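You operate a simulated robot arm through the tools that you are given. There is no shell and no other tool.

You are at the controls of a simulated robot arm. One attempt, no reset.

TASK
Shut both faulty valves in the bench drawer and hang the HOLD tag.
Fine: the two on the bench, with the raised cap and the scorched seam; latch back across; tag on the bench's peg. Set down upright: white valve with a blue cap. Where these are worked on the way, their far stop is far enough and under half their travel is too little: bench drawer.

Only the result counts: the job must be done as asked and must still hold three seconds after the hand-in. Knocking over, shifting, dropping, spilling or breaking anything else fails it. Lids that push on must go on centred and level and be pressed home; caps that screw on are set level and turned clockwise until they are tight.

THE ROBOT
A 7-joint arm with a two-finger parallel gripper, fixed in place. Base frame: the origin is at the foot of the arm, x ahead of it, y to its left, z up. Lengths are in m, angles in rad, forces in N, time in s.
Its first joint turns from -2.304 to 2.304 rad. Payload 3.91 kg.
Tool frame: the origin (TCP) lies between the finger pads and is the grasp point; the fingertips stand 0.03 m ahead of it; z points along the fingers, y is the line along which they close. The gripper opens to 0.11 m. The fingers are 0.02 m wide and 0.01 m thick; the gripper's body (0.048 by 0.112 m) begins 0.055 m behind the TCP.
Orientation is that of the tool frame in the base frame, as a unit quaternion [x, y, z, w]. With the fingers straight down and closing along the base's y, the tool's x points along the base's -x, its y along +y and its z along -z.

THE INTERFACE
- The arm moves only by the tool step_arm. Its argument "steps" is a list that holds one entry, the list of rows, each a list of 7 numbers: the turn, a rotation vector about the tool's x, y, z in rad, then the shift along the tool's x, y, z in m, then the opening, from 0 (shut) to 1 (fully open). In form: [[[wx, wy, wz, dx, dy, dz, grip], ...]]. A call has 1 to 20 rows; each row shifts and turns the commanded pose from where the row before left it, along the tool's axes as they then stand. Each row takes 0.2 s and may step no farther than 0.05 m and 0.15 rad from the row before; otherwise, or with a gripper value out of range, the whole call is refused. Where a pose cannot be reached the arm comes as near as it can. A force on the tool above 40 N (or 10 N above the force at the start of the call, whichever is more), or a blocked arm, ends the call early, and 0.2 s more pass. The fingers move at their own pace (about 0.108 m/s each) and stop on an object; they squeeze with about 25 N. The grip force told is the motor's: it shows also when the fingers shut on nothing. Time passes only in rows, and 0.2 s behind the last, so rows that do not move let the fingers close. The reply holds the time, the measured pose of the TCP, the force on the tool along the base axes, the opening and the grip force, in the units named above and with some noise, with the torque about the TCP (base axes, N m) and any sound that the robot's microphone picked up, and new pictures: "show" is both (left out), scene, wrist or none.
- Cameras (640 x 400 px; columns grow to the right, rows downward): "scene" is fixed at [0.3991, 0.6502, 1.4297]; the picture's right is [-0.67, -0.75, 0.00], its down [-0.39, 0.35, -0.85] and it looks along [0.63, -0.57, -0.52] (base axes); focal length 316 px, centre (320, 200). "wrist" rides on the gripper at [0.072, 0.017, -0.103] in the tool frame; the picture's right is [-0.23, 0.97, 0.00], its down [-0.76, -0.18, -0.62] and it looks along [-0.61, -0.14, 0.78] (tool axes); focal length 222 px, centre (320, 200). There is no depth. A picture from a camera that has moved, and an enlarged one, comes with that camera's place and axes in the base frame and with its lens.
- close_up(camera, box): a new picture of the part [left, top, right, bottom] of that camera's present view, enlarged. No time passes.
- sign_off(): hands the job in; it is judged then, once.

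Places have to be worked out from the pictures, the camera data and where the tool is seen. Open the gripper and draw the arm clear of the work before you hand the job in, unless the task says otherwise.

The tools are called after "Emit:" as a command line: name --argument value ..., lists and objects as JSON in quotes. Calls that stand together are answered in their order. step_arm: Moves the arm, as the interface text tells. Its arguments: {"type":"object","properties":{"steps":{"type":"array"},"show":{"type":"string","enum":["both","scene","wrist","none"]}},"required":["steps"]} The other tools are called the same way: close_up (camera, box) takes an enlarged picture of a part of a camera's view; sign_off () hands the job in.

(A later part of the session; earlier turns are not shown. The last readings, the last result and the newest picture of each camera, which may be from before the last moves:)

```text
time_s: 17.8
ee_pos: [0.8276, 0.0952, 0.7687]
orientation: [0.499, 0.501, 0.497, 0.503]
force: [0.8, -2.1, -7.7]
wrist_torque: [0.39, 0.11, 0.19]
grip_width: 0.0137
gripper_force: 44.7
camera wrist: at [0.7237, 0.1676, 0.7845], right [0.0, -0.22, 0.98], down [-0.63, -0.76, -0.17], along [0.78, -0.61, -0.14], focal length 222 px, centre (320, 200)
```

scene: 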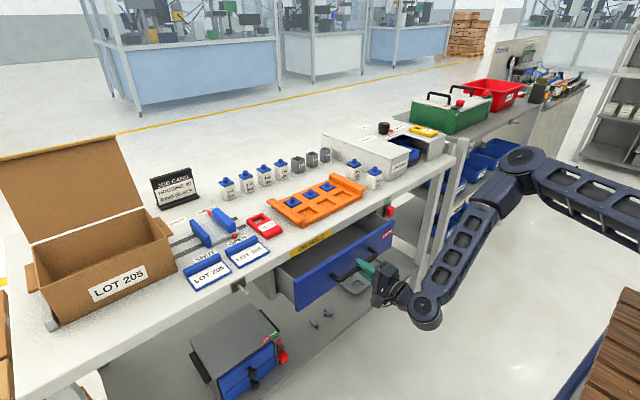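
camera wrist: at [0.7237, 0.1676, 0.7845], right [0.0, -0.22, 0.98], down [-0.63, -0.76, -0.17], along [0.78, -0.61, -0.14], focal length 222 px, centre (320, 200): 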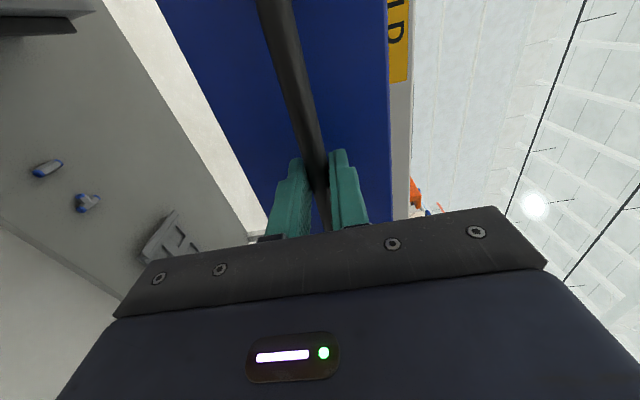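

The drawer slides out easily (about 0.08 m so far). I keep pulling toward its far stop.

Emit:
step_arm --steps '[[[0, 0, 0, 0, -0.001, -0.02, 0], [0, 0, 0, 0, 0, -0.02, 0], [0, 0, 0, 0, 0, -0.02, 0], [0, 0, 0, 0, 0, -0.02, 0], [0, 0, 0, 0, 0, -0.02, 0], [0, 0, 0, 0, 0, -0.02, 0]]]'

```text
time_s: 19.1
ee_pos: [0.7057, 0.0973, 0.767]
orientation: [0.501, 0.501, 0.497, 0.502]
force: [1.2, -32.9, -11.9]
wrist_torque: [0.42, 0.2, -0.31]
grip_width: 0.0139
gripper_force: 45.2
camera wrist: at [0.6026, 0.169, 0.7846], right [0.0, -0.22, 0.98], down [-0.63, -0.76, -0.17], along [0.78, -0.61, -0.14], focal length 222 px, centre (320, 200)
```

scene: 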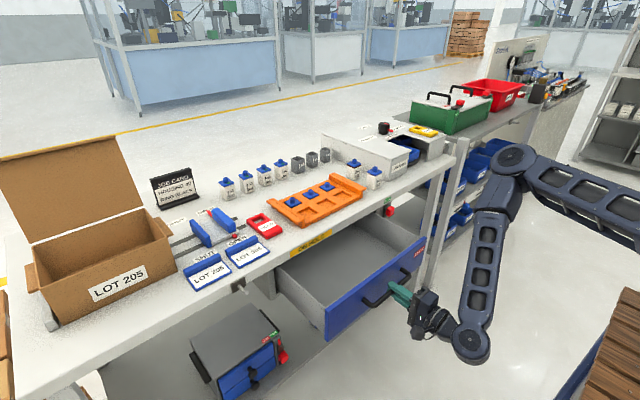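
wrist: 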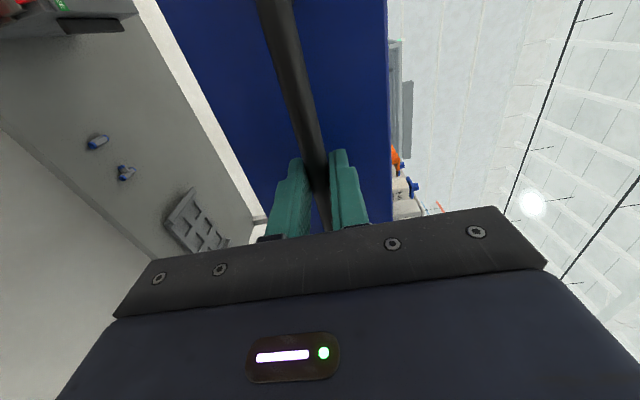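

It's open about 0.20 m and a sideways strain has built up. I relieve it in y and keep pulling gently toward the stop.

Emit:
step_arm --steps '[[[0, 0, 0, -0.004, -0.001, -0.005, 0], [0, 0, 0, -0.001, 0, -0.015, 0], [0, 0, 0, 0, 0, -0.015, 0], [0, 0, 0, 0, 0, -0.015, 0]]]'

```text
time_s: 20.1
ee_pos: [0.6561, 0.0926, 0.7686]
orientation: [0.499, 0.502, 0.497, 0.502]
force: [1.3, 29.4, -4.5]
wrist_torque: [0.46, 0.11, 0.62]
grip_width: 0.0141
gripper_force: 44.3
camera wrist: at [0.5537, 0.1654, 0.7843], right [0.0, -0.22, 0.98], down [-0.63, -0.76, -0.17], along [0.78, -0.61, -0.14], focal length 222 px, centre (320, 200)
```

scene: 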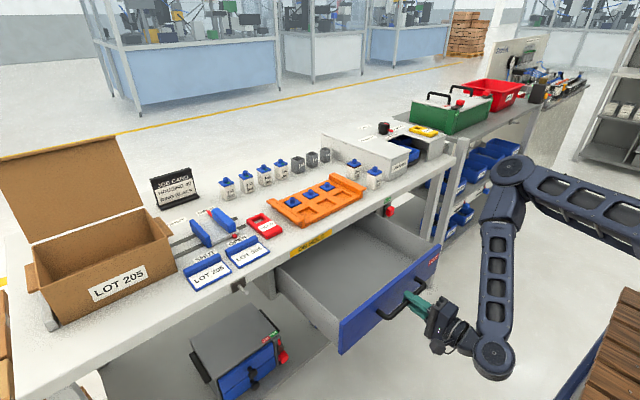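
wrist: 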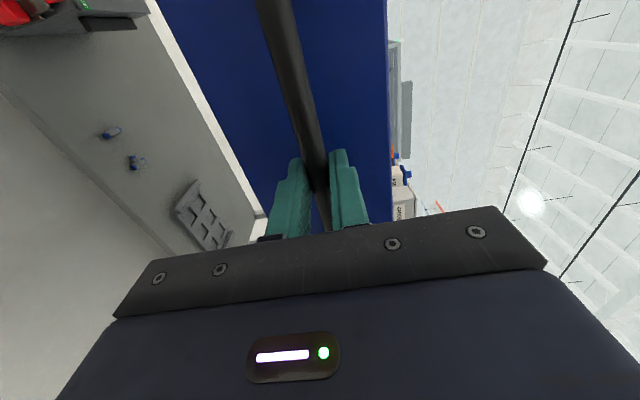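

Open 0.255 m with no stop yet. I re-centre y and keep going a bit farther.

Emit:
step_arm --steps '[[[0, 0, 0, 0.0035, 0, -0.005, 0], [0, 0, 0, -0.001, 0, -0.015, 0], [0, 0, 0, 0, 0, -0.015, 0], [0, 0, 0, 0, 0, -0.015, 0]]]'

```text
time_s: 21.1
ee_pos: [0.6093, 0.0934, 0.7682]
orientation: [0.499, 0.501, 0.497, 0.503]
force: [34.3, -6.6, 2.8]
wrist_torque: [0.88, 0.0, -0.14]
grip_width: 0.014
gripper_force: 45.5
camera wrist: at [0.5065, 0.166, 0.7842], right [0.0, -0.22, 0.98], down [-0.63, -0.76, -0.17], along [0.78, -0.61, -0.14], focal length 222 px, centre (320, 200)
```

scene: 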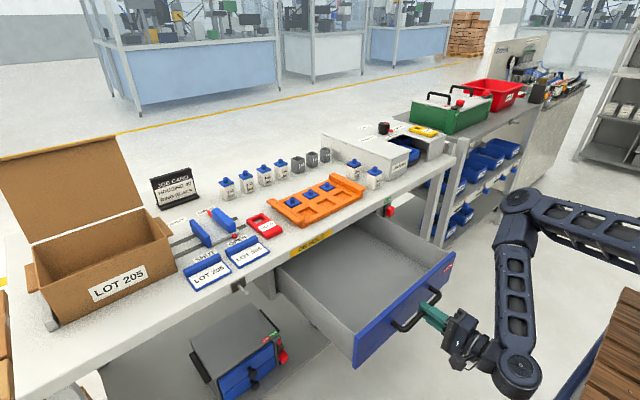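
wrist: 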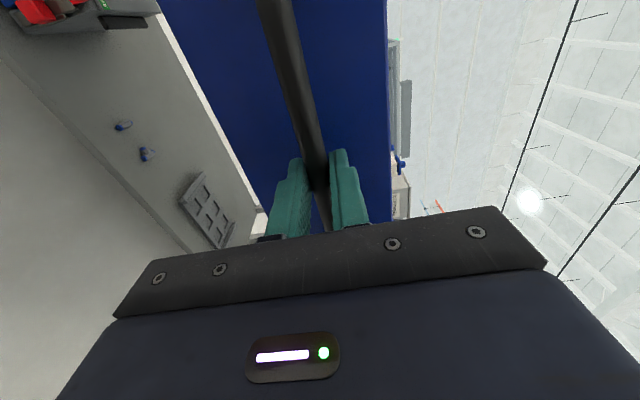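

The drawer hit its far stop after 0.30 m (34 N). I ease off, open the fingers and back away from the handle.

Emit:
step_arm --steps '[[[0, 0, 0, 0, 0, 0.004, 0], [0, 0, 0, 0, 0, 0, 0.3], [0, 0, 0, 0, 0, 0, 0.5], [0, 0, 0, 0, 0, -0.02, 0.5], [0, 0, 0, 0, 0, -0.025, 0.5], [0, 0, 0, 0, 0, -0.015, 0.5]]]'

```text
time_s: 22.6
ee_pos: [0.5514, 0.0941, 0.7671]
orientation: [0.499, 0.501, 0.498, 0.502]
force: [0.3, -1.3, 0.1]
wrist_torque: [-0.03, 0.01, -0.04]
grip_width: 0.055
gripper_force: 0.1
camera wrist: at [0.4483, 0.1666, 0.7828], right [0.0, -0.22, 0.98], down [-0.63, -0.76, -0.17], along [0.78, -0.61, -0.14], focal length 222 px, centre (320, 200)
```

scene: 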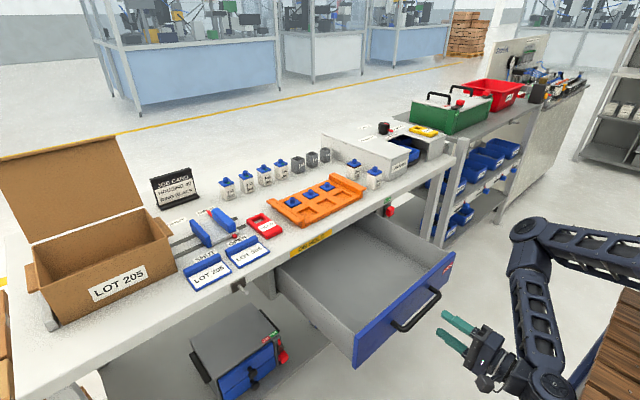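
wrist: 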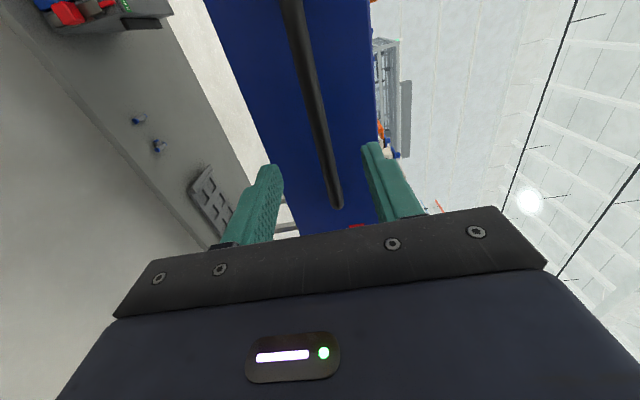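

The drawer stands open at its stop and is empty. Next is the raised-cap valve: I lift straight up, roll the gripper back so it closes along y, and set a forward pitch of about 0.9 rad.

Emit:
step_arm --steps '[[[0, 0, 0, 0, 0.045, 0, 0.6], [0, 0, 0, 0, 0.045, 0, 0.6], [0, 0, 0, 0, 0.045, 0, 0.6], [0, 0, 0, 0, 0.045, 0, 0.6], [0, 0, 0, 0, 0.045, 0, 0.6], [0, 0, 0, 0, 0.045, 0, 0.6], [0, 0, -0.15, 0, 0, 0, 0.6], [0, 0, -0.15, 0, 0, 0, 0.6], [0, 0, -0.15, 0, 0, 0, 0.6], [0, 0, -0.15, 0, 0, 0, 0.6], [0, 0, -0.15, 0, 0, 0, 0.6], [0, 0, -0.15, 0, 0, 0, 0.6], [0, 0, -0.15, 0, 0, 0, 0.6], [0, 0, -0.15, 0, 0, 0, 0.6], [0, 0, -0.15, 0, 0, 0, 0.6], [0, 0, -0.15, 0, 0, 0, 0.6], [0, 0, -0.071, 0, 0, 0, 0.6]]]'

```text
time_s: 26.1
ee_pos: [0.6344, 0.1689, 0.9768]
orientation: [-0.002, 0.708, -0.005, 0.707]
force: [-0.3, 0.5, 0.6]
wrist_torque: [0.03, 0.01, 0.03]
grip_width: 0.066
gripper_force: 0.1
out of reach, approached as far as the arm can: row 1, 2, 3, 4, 5, 6
camera wrist: at [0.5299, 0.1845, 0.9044], right [0.0, 0.98, 0.22], down [-0.62, -0.17, 0.76], along [0.78, -0.14, 0.61], focal length 222 px, centre (320, 200)
```

scene: 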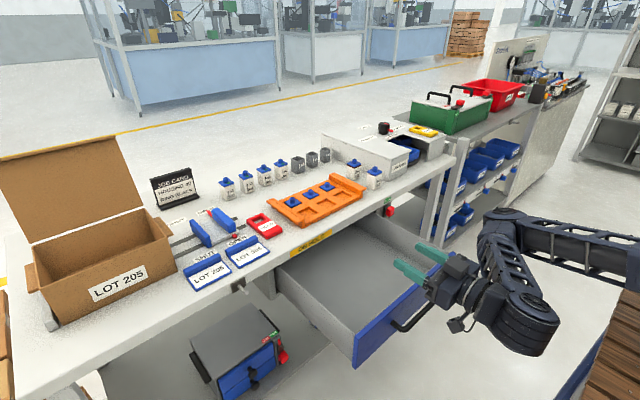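
wrist: 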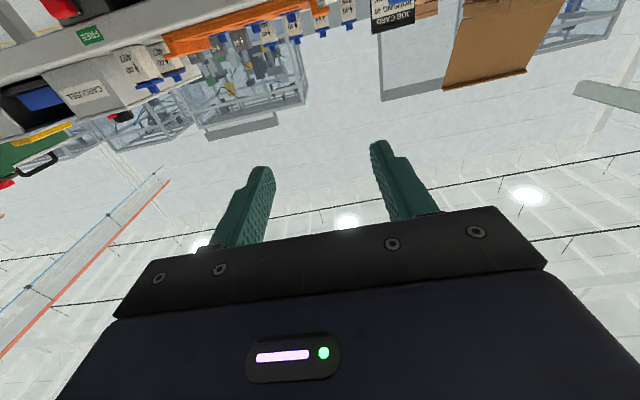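

The arm was at its near limit during the lift but is clear of everything. I pitch down to about 0.9 rad, then check where the commanded pose really is.

Emit:
step_arm --steps '[[[0, 0.15, 0, 0, 0, 0.03, 0.6], [0, 0.15, 0, 0, 0, 0.03, 0.6], [0, 0.15, 0, 0, 0, 0.03, 0.6], [0, 0.15, 0, 0, 0, 0, 0.6], [0, 0.07, 0, 0, 0, 0, 0.6], [0, 0, 0, 0, 0, 0, 0.6]]]'

```text
time_s: 27.6
ee_pos: [0.7211, 0.1657, 0.9643]
orientation: [0.001, 0.9, -0.004, 0.435]
force: [-0.6, -0.8, -0.3]
wrist_torque: [0.02, 0.01, -0.01]
grip_width: 0.0663
gripper_force: 0.0
camera wrist: at [0.5955, 0.1843, 0.9706], right [0.15, 0.97, 0.17], down [-0.01, -0.17, 0.98], along [0.99, -0.15, -0.01], focal length 222 px, centre (320, 200)
```

scene: 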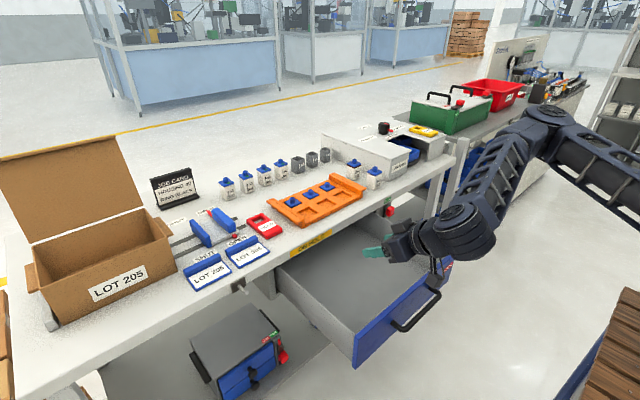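
wrist: 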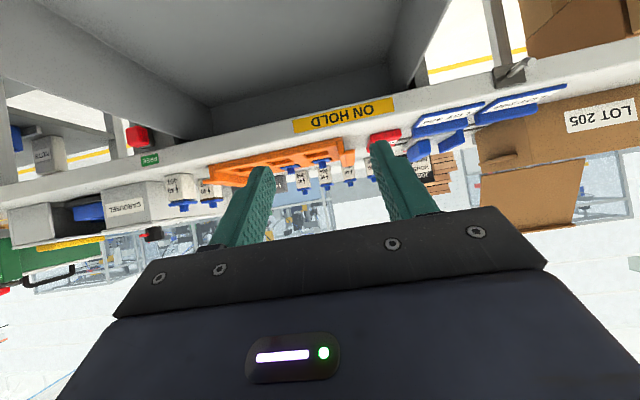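

Good, pose and command agree now. I zoom the wrist view on the valves from this level viewpoint to refine their positions.

Emit:
close_up --camera "wrist" --box '[120, 140, 280, 240]'

Emit:
close_up --camera "scene" --box '[335, 150, 407, 195]'

Emit:
close_up --camera "scene" --box '[270, 205, 470, 330]'

```text
4.00 times, centred on (200, 190) of wrist
camera zoom: at [0.5955, 0.1843, 0.9706], right [0.15, 0.97, 0.17], down [-0.01, -0.17, 0.98], along [0.99, -0.15, -0.01], focal length 888 px, centre (800, 240)
```

zoom: 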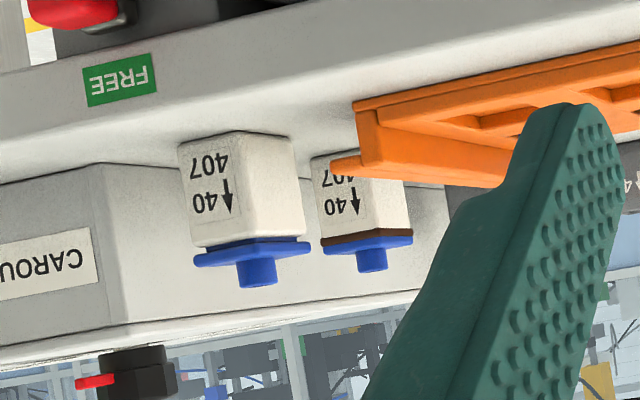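

```text
8.89 times, centred on (371, 172) of scene
camera zoom: at [0.3991, 0.6502, 1.4297], right [-0.67, -0.75, 0.0], down [-0.39, 0.35, -0.85], along [0.63, -0.57, -0.52], focal length 2810 px, centre (-133, 444)
```

zoom: 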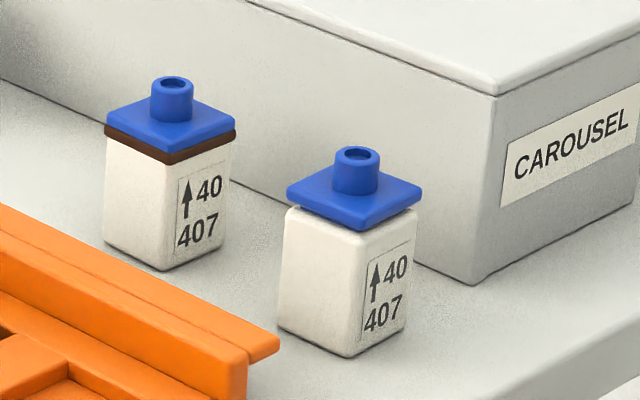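

```text
3.20 times, centred on (370, 268) of scene
camera zoom: at [0.3991, 0.6502, 1.4297], right [-0.67, -0.75, 0.0], down [-0.39, 0.35, -0.85], along [0.63, -0.57, -0.52], focal length 1012 px, centre (160, -16)
```

zoom: 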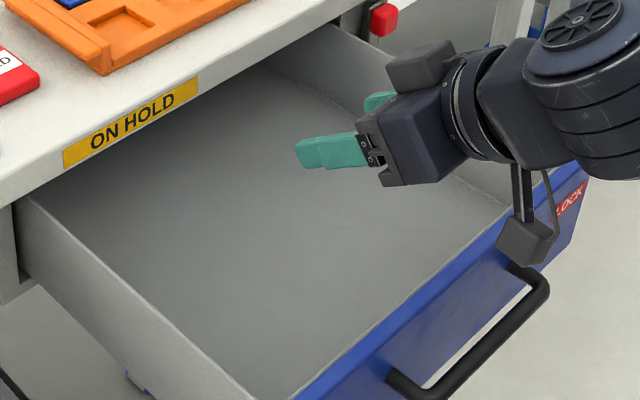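

Cross-checking three views puts the bench top at z≈0.863, valve 1 (raised cap) centred at about (1.025, -0.175) and valve 2 (scorched) at about (1.123, -0.174). Bodies run z 0.863–0.919. I move to a pre-grasp in front of valve 1 along the approach line.

Emit:
step_arm --steps '[[[0, 0, 0, -0.01386, -0.03772, 0.02097, 0.55], [0, 0, 0, -0.01386, -0.03772, 0.02097, 0.55], [0, 0, 0, -0.01386, -0.03772, 0.02097, 0.55], [0, 0, 0, -0.01386, -0.03772, 0.02097, 0.55], [0, 0, 0, -0.01386, -0.03772, 0.02097, 0.55], [0, 0, 0, -0.01386, -0.03772, 0.02097, 0.55], [0, 0, 0, -0.01386, -0.03772, 0.02097, 0.55], [0, 0, 0, -0.01386, -0.03772, 0.02097, 0.55], [0, 0, 0, -0.01386, -0.03772, 0.02097, 0.55]]]'

Emit:
close_up --camera "wrist" --box '[220, 80, 420, 205]'

```text
time_s: 29.6
ee_pos: [0.9464, -0.1738, 0.947]
orientation: [-0.001, 0.9, -0.004, 0.435]
force: [-0.1, 0.4, 0.6]
wrist_torque: [-0.03, -0.02, -0.03]
grip_width: 0.0607
gripper_force: 0.0
camera wrist: at [0.8206, -0.1566, 0.9548], right [0.14, 0.97, 0.17], down [-0.02, -0.17, 0.99], along [0.99, -0.14, -0.01], focal length 222 px, centre (320, 200)
```

scene: 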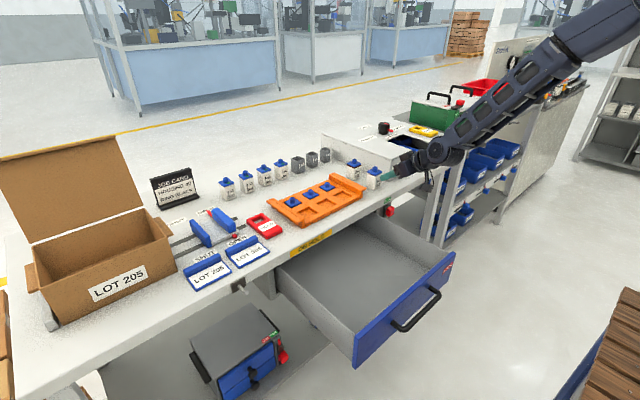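
wrist: 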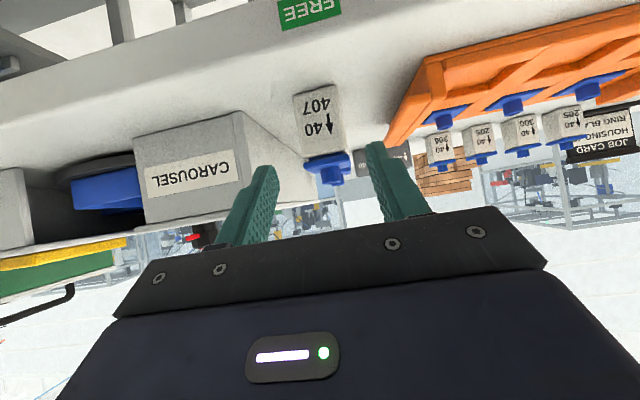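

```text
3.20 times, centred on (320, 142) of wrist
camera zoom: at [0.8206, -0.1566, 0.9548], right [0.14, 0.97, 0.17], down [-0.02, -0.17, 0.99], along [0.99, -0.14, -0.01], focal length 711 px, centre (320, 384)
```

zoom: 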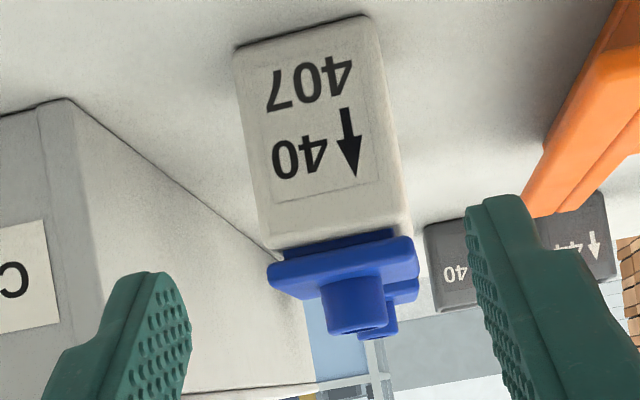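

The wrist view confirms valve 1's front face at x≈1.005, y from -0.157 to -0.191. The grip target is TCP (1.008, -0.174, 0.897). I advance straight along the tool axis.

Emit:
step_arm --steps '[[[0, 0, 0, 0.001, 0, 0.03, 0.55], [0, 0, 0, 0, 0, 0.03, 0.55], [0, 0, 0, 0, 0, 0.019, 0.55], [0, 0, 0, 0, 0, 0, 0.55]]]'

Emit:
close_up --camera "wrist" --box '[220, 80, 420, 205]'

Emit:
close_up --camera "scene" --box '[335, 140, 431, 200]'

```text
time_s: 30.6
ee_pos: [1.0074, -0.172, 0.896]
orientation: [0.0, 0.9, -0.004, 0.436]
force: [-0.2, -1.0, 0.0]
wrist_torque: [0.01, -0.01, -0.03]
grip_width: 0.0604
gripper_force: 0.0
camera wrist: at [0.8819, -0.1562, 0.9026], right [0.14, 0.97, 0.17], down [-0.02, -0.17, 0.99], along [0.99, -0.14, -0.01], focal length 222 px, centre (320, 200)
```

scene: 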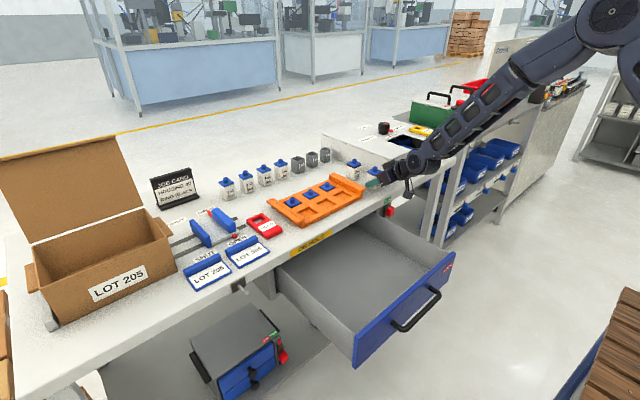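
wrist: 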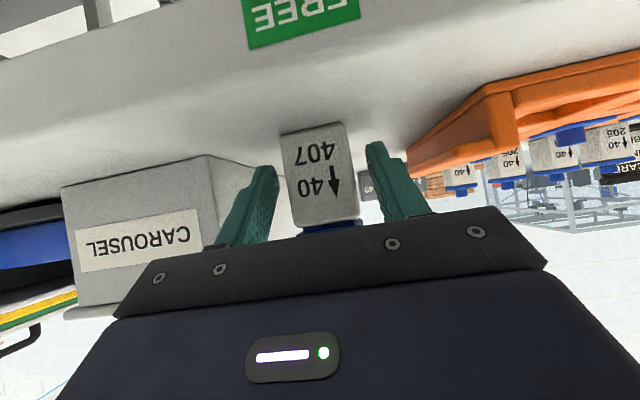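

```text
3.20 times, centred on (320, 142) of wrist
camera zoom: at [0.8819, -0.1562, 0.9026], right [0.14, 0.97, 0.17], down [-0.02, -0.17, 0.99], along [0.99, -0.14, -0.01], focal length 711 px, centre (320, 384)
```

zoom: 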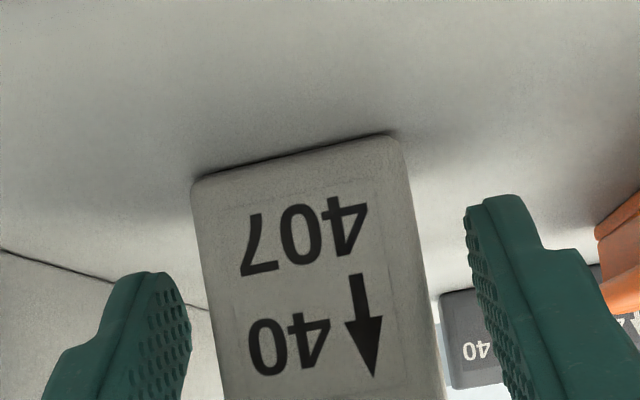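

```text
6.67 times, centred on (383, 170) of scene
camera zoom: at [0.3991, 0.6502, 1.4297], right [-0.67, -0.75, 0.0], down [-0.39, 0.35, -0.85], along [0.63, -0.57, -0.52], focal length 2108 px, centre (-100, 400)
```

zoom: 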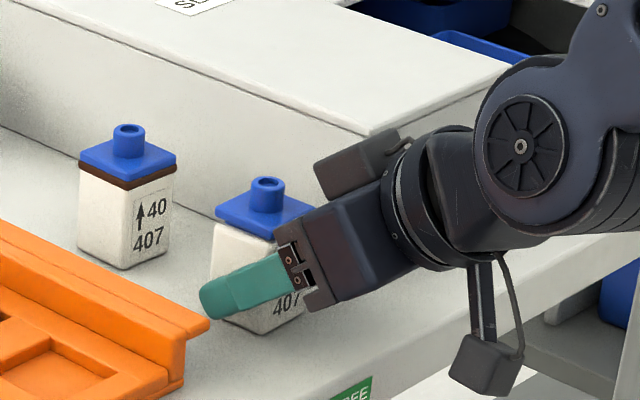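

Everything's clear, with the fingers on both sides of the body below the cap. I centre by 2 mm and close.

Emit:
step_arm --steps '[[[0, 0, 0, 0, -0.002, 0, 0.5], [0, 0, 0, 0, 0, 0, 0.3], [0, 0, 0, 0, 0, 0, 0.2], [0, 0, 0, 0, 0, 0, 0.2]]]' --show "wrist"

```text
time_s: 31.6
ee_pos: [1.0061, -0.1746, 0.8961]
orientation: [-0.001, 0.9, -0.004, 0.436]
force: [0.1, -1.2, 1.0]
wrist_torque: [0.05, -0.02, -0.01]
grip_width: 0.0399
gripper_force: 25.4
camera wrist: at [0.8816, -0.1583, 0.9027], right [0.14, 0.97, 0.17], down [-0.02, -0.17, 0.98], along [0.99, -0.14, -0.01], focal length 222 px, centre (320, 200)
```

wrist: 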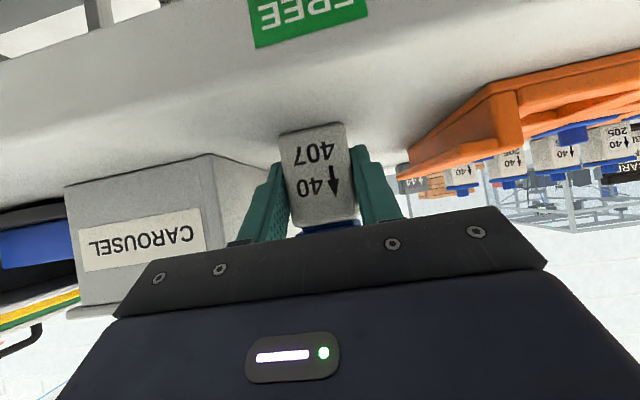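

The valve is gripped (40 mm, 25 N). I lift it straight up.

Emit:
step_arm --steps '[[[0, 0, 0, -0.0078, 0, -0.0062, 0.2], [0, 0, 0, -0.0235, 0, -0.0186, 0.2], [0, 0, 0, -0.0235, 0, -0.0186, 0.2], [0, 0, 0, -0.0235, 0, -0.0186, 0.2]]]'

Emit:
close_up --camera "scene" --box '[335, 120, 431, 180]'

```text
time_s: 32.5
ee_pos: [1.0073, -0.1754, 0.9954]
orientation: [-0.001, 0.901, -0.003, 0.435]
force: [1.0, -0.8, 0.2]
wrist_torque: [0.06, -0.06, 0.02]
grip_width: 0.0221
gripper_force: 0.0
camera wrist: at [0.8817, -0.1581, 1.0031], right [0.14, 0.97, 0.17], down [-0.01, -0.17, 0.99], along [0.99, -0.14, -0.01], focal length 222 px, centre (320, 200)
```

scene: 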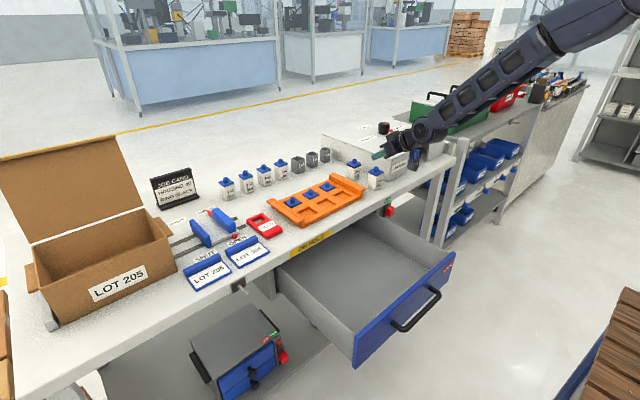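
wrist: 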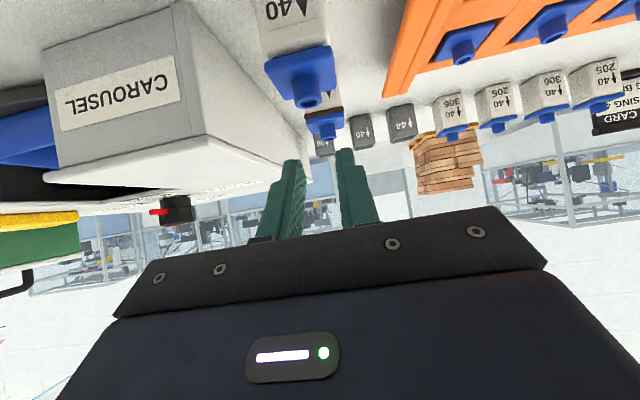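

```text
6.67 times, centred on (383, 150) of scene
camera zoom: at [0.3991, 0.6502, 1.4297], right [-0.67, -0.75, 0.0], down [-0.39, 0.35, -0.85], along [0.63, -0.57, -0.52], focal length 2108 px, centre (-100, 533)
```

zoom: 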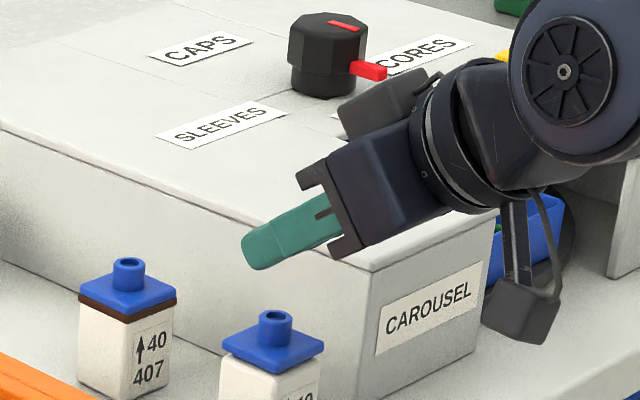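

The fingers slipped off as I lifted (width went to 0.022). Valve 1 is still standing on the bench, so I check exactly how it stands now.

Emit:
close_up --camera "scene" --box '[335, 150, 407, 195]'

Emit:
close_up --camera "wrist" --box '[200, 0, 400, 125]'

Emit:
close_up --camera "wrist" --box '[240, 130, 400, 230]'

```text
8.89 times, centred on (371, 172) of scene
camera zoom: at [0.3991, 0.6502, 1.4297], right [-0.67, -0.75, 0.0], down [-0.39, 0.35, -0.85], along [0.63, -0.57, -0.52], focal length 2810 px, centre (-133, 444)
```

zoom: 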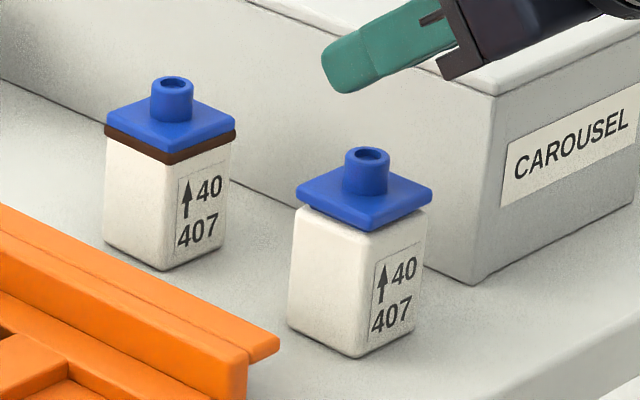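

```text
3.20 times, centred on (300, 62) of wrist
camera zoom: at [0.8817, -0.1581, 1.0031], right [0.14, 0.97, 0.17], down [-0.01, -0.17, 0.99], along [0.99, -0.14, -0.01], focal length 711 px, centre (384, 640)
```

zoom: 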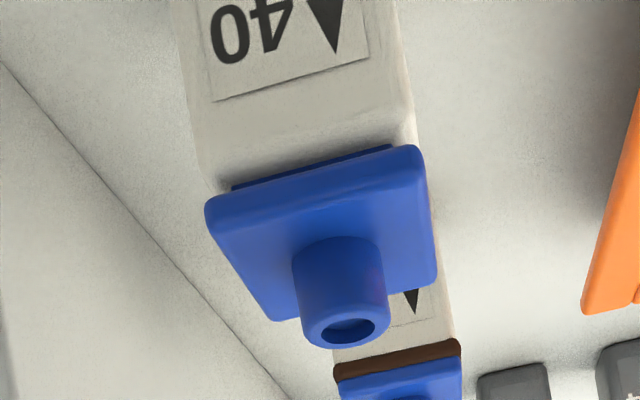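

```text
4.00 times, centred on (320, 180) of wrist
camera zoom: at [0.8817, -0.1581, 1.0031], right [0.14, 0.97, 0.17], down [-0.01, -0.17, 0.99], along [0.99, -0.14, -0.01], focal length 888 px, centre (320, 280)
```

zoom: 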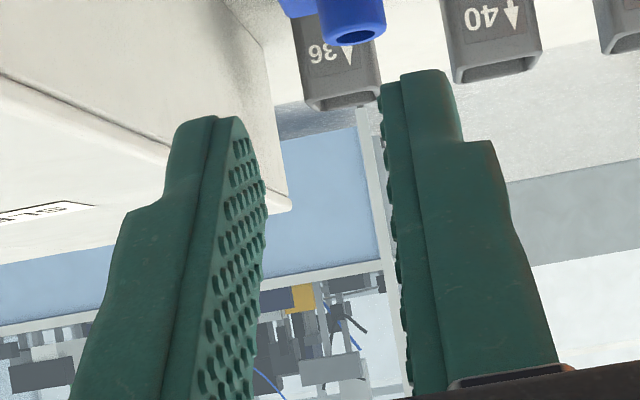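

Valve 1 is upright and slid only about 4 mm toward me (now centred at ≈1.021, -0.175). I go back in with a deeper grip, full squeeze and a much slower lift, starting from a fresh pre-grasp.

Emit:
step_arm --steps '[[[0, 0, 0, 0.017, 0, -0.0216, 0.55], [0, 0, 0, 0.017, 0, -0.0216, 0.55], [0, 0, 0, 0.0213, 0, 0.0168, 0.55], [0, 0, 0, 0.0213, 0, 0.0168, 0.55], [0, 0, 0, 0, 0, 0, 0.55]]]' --show "wrist"

Emit:
close_up --camera "wrist" --box '[220, 80, 420, 205]'

```text
time_s: 33.8
ee_pos: [0.9538, -0.1755, 0.9417]
orientation: [0.0, 0.9, -0.003, 0.436]
force: [-0.2, -0.6, 0.1]
wrist_torque: [0.01, 0.0, -0.02]
grip_width: 0.0605
gripper_force: 0.0
camera wrist: at [0.8273, -0.1579, 0.9495], right [0.14, 0.97, 0.17], down [-0.02, -0.17, 0.99], along [0.99, -0.14, -0.01], focal length 222 px, centre (320, 200)
```

wrist: 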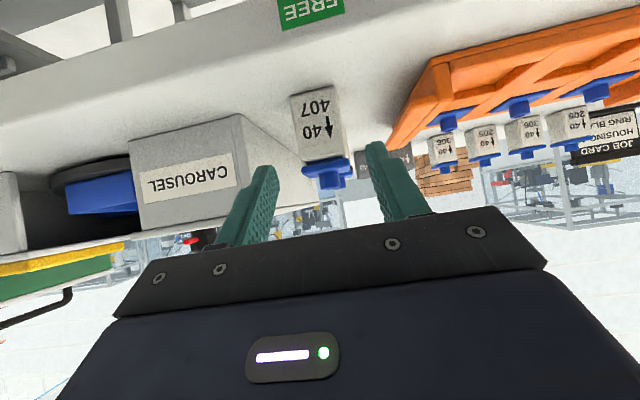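

```text
3.20 times, centred on (320, 142) of wrist
camera zoom: at [0.8273, -0.1579, 0.9495], right [0.14, 0.97, 0.17], down [-0.02, -0.17, 0.99], along [0.99, -0.14, -0.01], focal length 711 px, centre (320, 384)
```

zoom: 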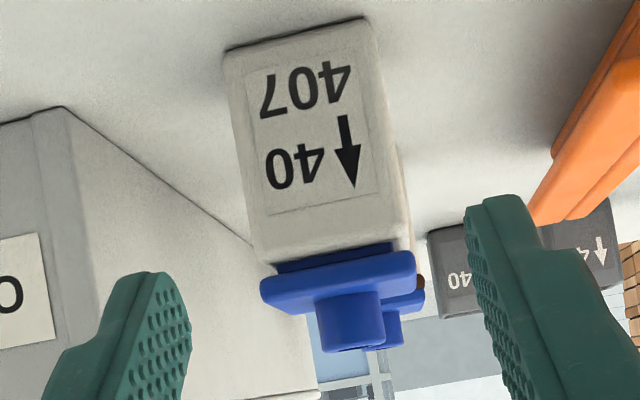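

Valve front face is now at x≈1.001, centred at y≈-0.176. I drive in deeper this time, to TCP (1.015, -0.1755, 0.8915).

Emit:
step_arm --steps '[[[0, 0, 0, 0.0015, 0, 0.03, 0.55], [0, 0, 0, 0, 0, 0.03, 0.55], [0, 0, 0, 0, 0, 0.019, 0.55], [0, 0, 0, 0, 0, 0, 0.55]]]' --show "wrist"

Emit:
close_up --camera "scene" --box '[345, 150, 417, 195]'

```text
time_s: 34.8
ee_pos: [1.0146, -0.1754, 0.8921]
orientation: [-0.001, 0.9, -0.003, 0.435]
force: [-0.4, -0.3, 0.1]
wrist_torque: [0.02, -0.03, -0.01]
grip_width: 0.0606
gripper_force: 0.0
camera wrist: at [0.8876, -0.1584, 0.8988], right [0.14, 0.97, 0.17], down [-0.02, -0.17, 0.99], along [0.99, -0.14, -0.01], focal length 222 px, centre (320, 200)
```

wrist: 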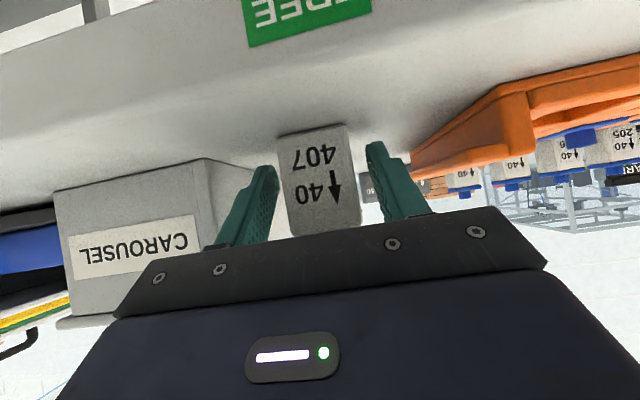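

```text
8.89 times, centred on (381, 172) of scene
camera zoom: at [0.3991, 0.6502, 1.4297], right [-0.67, -0.75, 0.0], down [-0.39, 0.35, -0.85], along [0.63, -0.57, -0.52], focal length 2810 px, centre (-222, 444)
```

zoom: 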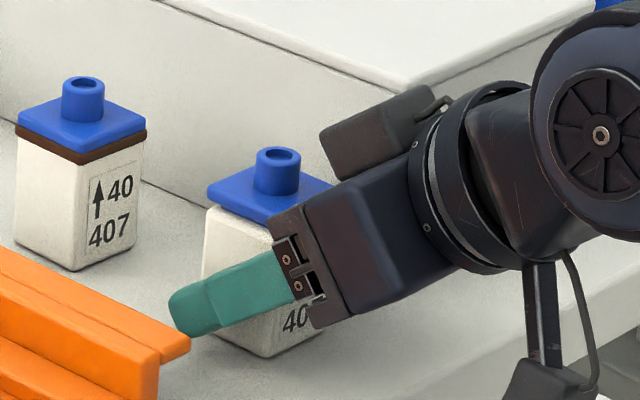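

No contact yet and well aligned. I close fully on the body, then test with a very slow 4 mm lift.

Emit:
step_arm --steps '[[[0, 0, 0, 0, 0, 0, 0.3], [0, 0, 0, 0, 0, 0, 0.1], [0, 0, 0, 0, 0, 0, 0], [0, 0, 0, 0, 0, 0, 0]]]' --show "none"

Emit:
step_arm --steps '[[[0, 0, 0, -0.0016, 0, -0.0012, 0], [0, 0, 0, -0.0016, 0, -0.0012, 0], [0, 0, 0, 0, 0, 0, 0]]]' --show "wrist"

```text
time_s: 35.8
ee_pos: [1.0123, -0.1756, 0.8909]
orientation: [0.0, 0.9, -0.004, 0.436]
force: [0.7, -0.6, 2.2]
wrist_torque: [0.06, -0.02, 0.01]
grip_width: 0.0393
gripper_force: 25.4
```

```text
time_s: 36.5
ee_pos: [1.0132, -0.1747, 0.8953]
orientation: [0.001, 0.901, -0.004, 0.434]
force: [0.5, -0.9, 0.3]
wrist_torque: [-0.01, 0.04, 0.02]
grip_width: 0.0397
gripper_force: 25.6
camera wrist: at [0.8873, -0.1581, 0.9023], right [0.14, 0.97, 0.17], down [-0.01, -0.17, 0.98], along [0.99, -0.14, -0.01], focal length 222 px, centre (320, 200)
```

wrist: 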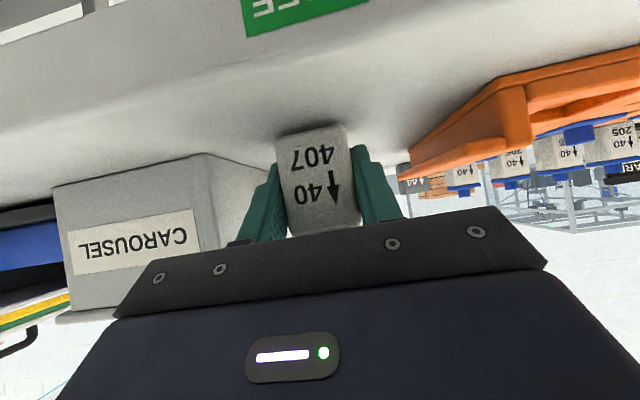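

I zoom in to see whether the valve has actually left the bench.

Emit:
close_up --camera "wrist" --box '[240, 100, 400, 200]'

Emit:
close_up --camera "scene" --box '[345, 150, 417, 195]'

```text
4.00 times, centred on (320, 150) of wrist
camera zoom: at [0.8873, -0.1581, 0.9023], right [0.14, 0.97, 0.17], down [-0.01, -0.17, 0.98], along [0.99, -0.14, -0.01], focal length 888 px, centre (320, 400)
```

zoom: 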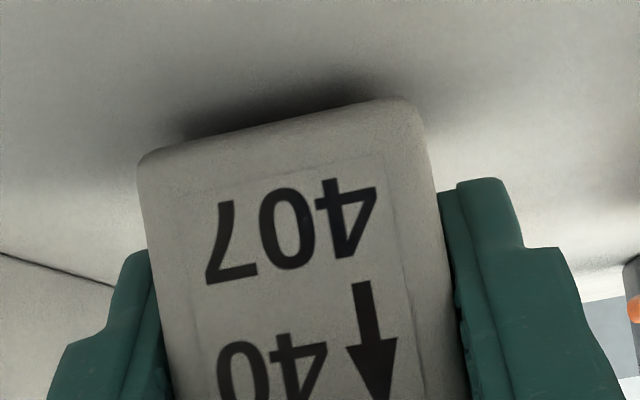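

```text
8.89 times, centred on (381, 172) of scene
camera zoom: at [0.3991, 0.6502, 1.4297], right [-0.67, -0.75, 0.0], down [-0.39, 0.35, -0.85], along [0.63, -0.57, -0.52], focal length 2810 px, centre (-222, 444)
```

zoom: 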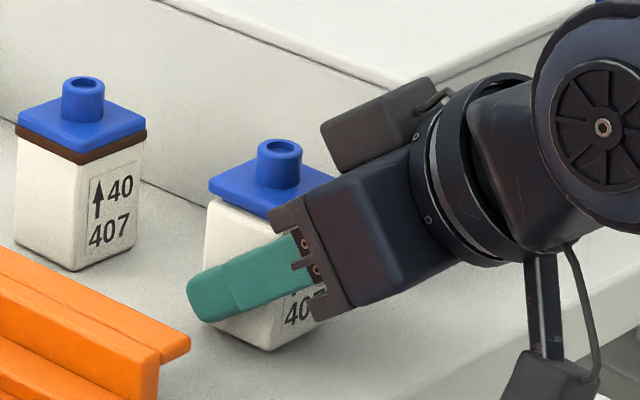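

The valve has left the bench. I keep lifting gently, about 8 mm per row.

Emit:
step_arm --steps '[[[0, 0, 0, -0.0031, 0, -0.0025, 0], [0, 0, 0, -0.0047, 0, -0.0037, 0], [0, 0, 0, -0.0063, 0, -0.005, 0], [0, 0, 0, -0.0063, 0, -0.005, 0], [0, 0, 0, -0.0063, 0, -0.005, 0], [0, 0, 0, -0.0063, 0, -0.005, 0]]]'

Emit:
close_up --camera "scene" --box '[345, 140, 417, 185]'

```text
time_s: 38.0
ee_pos: [1.0145, -0.1739, 0.9368]
orientation: [-0.001, 0.901, -0.003, 0.434]
force: [-0.1, 0.2, -1.5]
wrist_torque: [0.02, -0.02, 0.0]
grip_width: 0.0397
gripper_force: 24.6
camera wrist: at [0.8882, -0.1575, 0.9439], right [0.14, 0.97, 0.17], down [-0.01, -0.17, 0.99], along [0.99, -0.14, -0.01], focal length 222 px, centre (320, 200)
```

scene: 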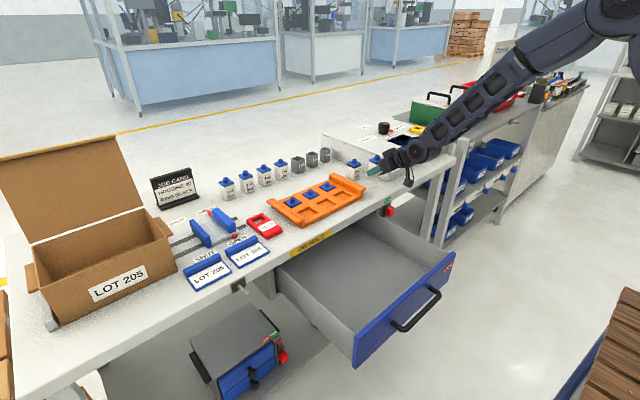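
wrist: 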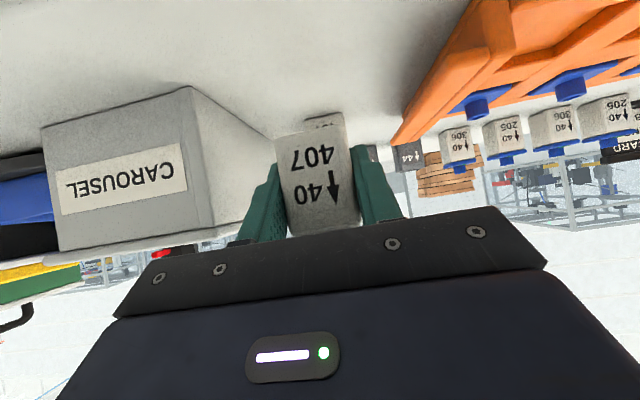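

```text
8.89 times, centred on (381, 162) of scene
camera zoom: at [0.3991, 0.6502, 1.4297], right [-0.67, -0.75, 0.0], down [-0.39, 0.35, -0.85], along [0.63, -0.57, -0.52], focal length 2810 px, centre (-222, 533)
```

zoom: 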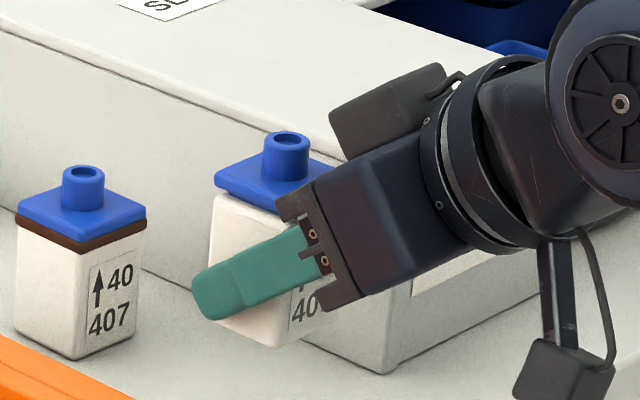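

The valve is firmly held. I carry it back off the bench, then sideways to above the open drawer, at moderate speed.

Emit:
step_arm --steps '[[[0, 0, 0, -0.004, 0, -0.01, 0], [0, 0, 0, 0.0072, 0, -0.0108, 0], [0, 0, 0, 0.0108, 0, -0.0162, 0], [0, 0, 0, 0.0108, 0, -0.0162, 0], [0, 0, 0, 0.0108, 0, -0.0162, 0], [0, 0, 0, 0.0108, 0, -0.0162, 0], [0, 0, 0, 0.0108, 0, -0.0162, 0], [0, 0, 0, 0.0072, 0, -0.0108, 0], [0, 0, 0, 0, 0.01, 0, 0], [0, 0, 0, 0, 0.022, 0, 0], [0, 0, 0, 0, 0.022, 0, 0], [0, 0, 0, 0, 0.022, 0, 0], [0, 0, 0, 0, 0.022, 0, 0], [0, 0, 0, 0, 0.022, 0, 0], [0, 0, 0, 0, 0.022, 0, 0], [0, 0, 0, 0, 0.022, 0, 0], [0, 0, 0, 0, 0.01, 0, 0]]]'

Emit:
close_up --camera "scene" --box '[290, 180, 450, 280]'

Emit:
close_up --camera "wrist" --box '[160, 0, 480, 200]'

```text
time_s: 41.5
ee_pos: [0.886, -0.0007, 0.9547]
orientation: [0.0, 0.901, -0.003, 0.435]
force: [0.3, 0.9, -1.2]
wrist_torque: [0.01, -0.02, 0.0]
grip_width: 0.0396
gripper_force: 25.5
camera wrist: at [0.7607, 0.0162, 0.9625], right [0.14, 0.97, 0.17], down [-0.02, -0.17, 0.98], along [0.99, -0.14, -0.01], focal length 222 px, centre (320, 200)
```

scene: 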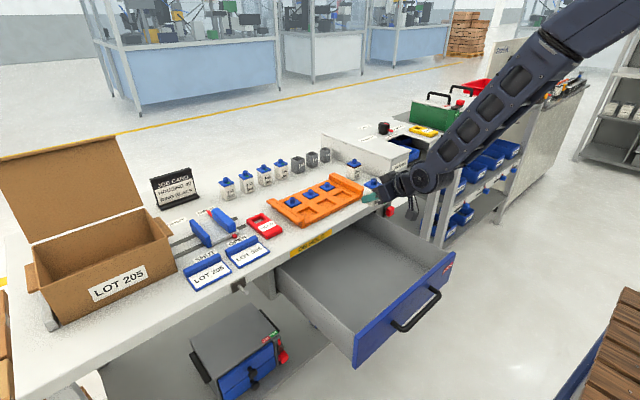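
wrist: 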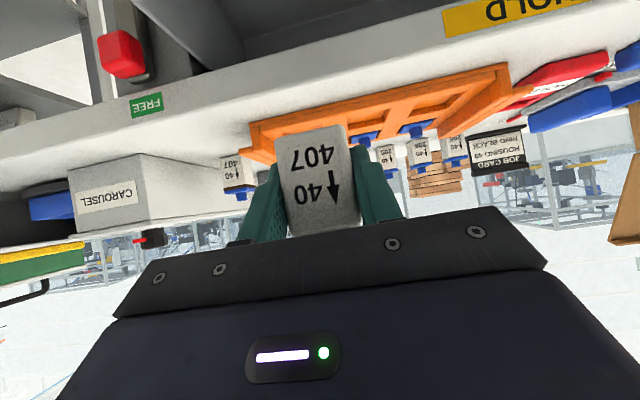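

```text
4.00 times, centred on (370, 230) of scene
camera zoom: at [0.3991, 0.6502, 1.4297], right [-0.67, -0.75, 0.0], down [-0.39, 0.35, -0.85], along [0.63, -0.57, -0.52], focal length 1264 px, centre (120, 80)
```

zoom: 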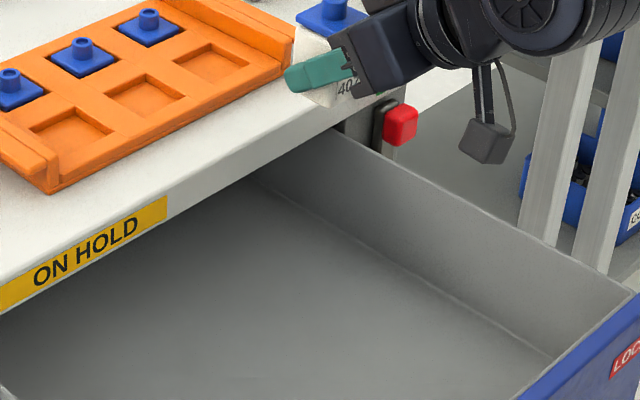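

```text
2.00 times, centred on (320, 100) of wrist
camera zoom: at [0.7607, 0.0162, 0.9625], right [0.14, 0.97, 0.17], down [-0.02, -0.17, 0.98], along [0.99, -0.14, -0.01], focal length 444 px, centre (320, 400)
```

zoom: 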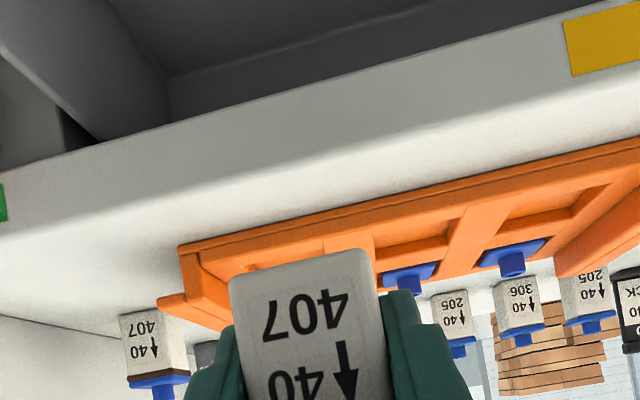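

The valve hangs over the drawer with clearance to the bench edge, and I put the drawer floor at about z 0.72–0.727. I lower it straight down to just above the floor.

Emit:
step_arm --steps '[[[0, 0, 0, 0.0078, 0, 0.0062, 0], [0, 0, 0, 0.0157, 0, 0.0124, 0], [0, 0, 0, 0.0157, 0, 0.0124, 0], [0, 0, 0, 0.0157, 0, 0.0124, 0], [0, 0, 0, 0.0157, 0, 0.0124, 0], [0, 0, 0, 0.0157, 0, 0.0124, 0], [0, 0, 0, 0.0157, 0, 0.0124, 0], [0, 0, 0, 0.0157, 0, 0.0124, 0], [0, 0, 0, 0.0118, 0, 0.0093, 0]]]'

Emit:
close_up --camera "scene" --box '[290, 180, 450, 280]'

Emit:
close_up --camera "wrist" --box '[200, 60, 440, 210]'

```text
time_s: 43.5
ee_pos: [0.886, -0.0009, 0.7914]
orientation: [0.0, 0.9, -0.003, 0.435]
force: [0.0, 0.5, -1.3]
wrist_torque: [-0.01, -0.01, -0.03]
grip_width: 0.0397
gripper_force: 24.8
camera wrist: at [0.7595, 0.0154, 0.7989], right [0.14, 0.97, 0.17], down [-0.02, -0.17, 0.98], along [0.99, -0.14, -0.01], focal length 222 px, centre (320, 200)
```

scene: 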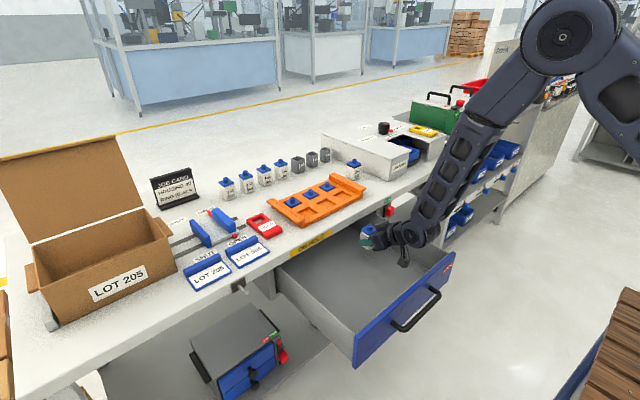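
wrist: 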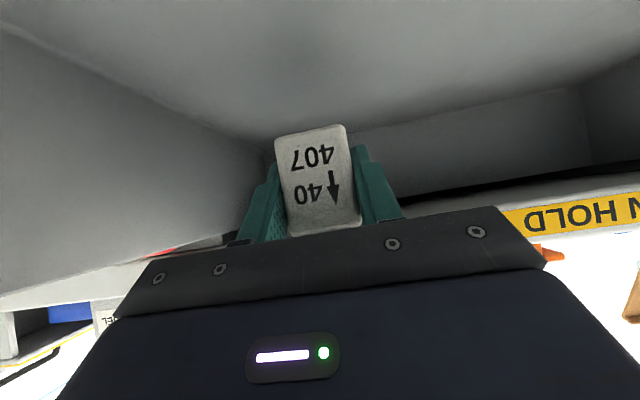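

```text
4.00 times, centred on (370, 230) of scene
camera zoom: at [0.3991, 0.6502, 1.4297], right [-0.67, -0.75, 0.0], down [-0.39, 0.35, -0.85], along [0.63, -0.57, -0.52], focal length 1264 px, centre (120, 80)
```

zoom: 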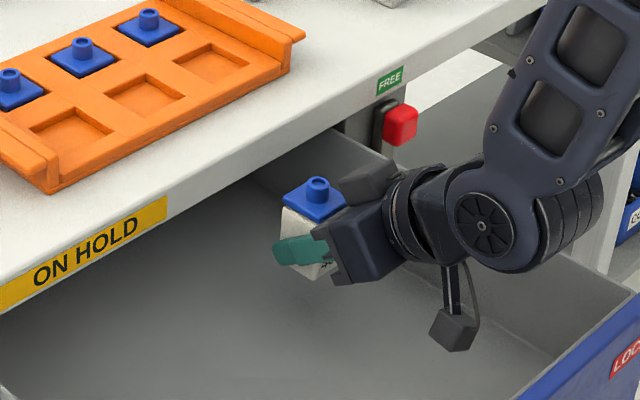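

```text
2.67 times, centred on (320, 135) of wrist
camera zoom: at [0.7595, 0.0154, 0.7989], right [0.14, 0.97, 0.17], down [-0.02, -0.17, 0.98], along [0.99, -0.14, -0.01], focal length 592 px, centre (320, 373)
```

zoom: 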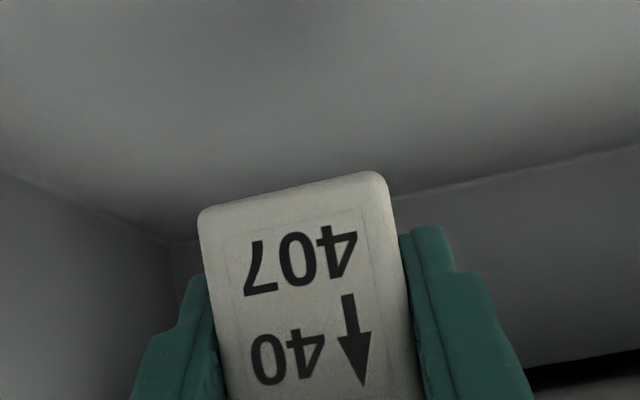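

About 35–40 mm remain. I lower in smaller steps and watch for upward force.

Emit:
step_arm --steps '[[[0, 0, 0, 0.0078, 0, 0.0062, 0], [0, 0, 0, 0.0078, 0, 0.0062, 0], [0, 0, 0, 0.0063, 0, 0.005, 0], [0, 0, 0, 0, 0, 0, 0]]]' --show "none"

Emit:
step_arm --steps '[[[0, 0, 0, 0.0024, 0, 0.0019, 0], [0, 0, 0, 0, 0, 0, 0]]]' --show "none"

Emit:
step_arm --steps '[[[0, 0, 0, 0.0024, 0, 0.0019, 0], [0, 0, 0, 0, 0, 0, 0]]]' --show "wrist"

```text
time_s: 44.5
ee_pos: [0.8855, -0.0012, 0.7625]
orientation: [-0.001, 0.9, -0.003, 0.435]
force: [-0.4, 0.2, -1.0]
wrist_torque: [0.0, 0.03, 0.0]
grip_width: 0.0396
gripper_force: 25.1
```

```text
time_s: 45.1
ee_pos: [0.8848, -0.0009, 0.7593]
orientation: [0.0, 0.901, -0.003, 0.435]
force: [0.1, 0.0, -1.2]
wrist_torque: [-0.02, -0.02, 0.0]
grip_width: 0.0397
gripper_force: 24.9
```

```text
time_s: 45.8
ee_pos: [0.8862, -0.001, 0.7591]
orientation: [0.0, 0.9, -0.004, 0.436]
force: [1.0, 0.0, -1.1]
wrist_torque: [0.05, 0.01, 0.04]
grip_width: 0.0396
gripper_force: 24.6
camera wrist: at [0.7602, 0.0152, 0.7644], right [0.14, 0.97, 0.17], down [-0.02, -0.17, 0.99], along [0.99, -0.14, -0.01], focal length 222 px, centre (320, 200)
```

wrist: 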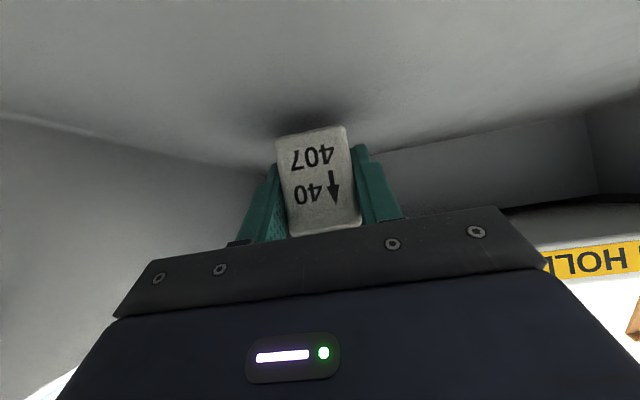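

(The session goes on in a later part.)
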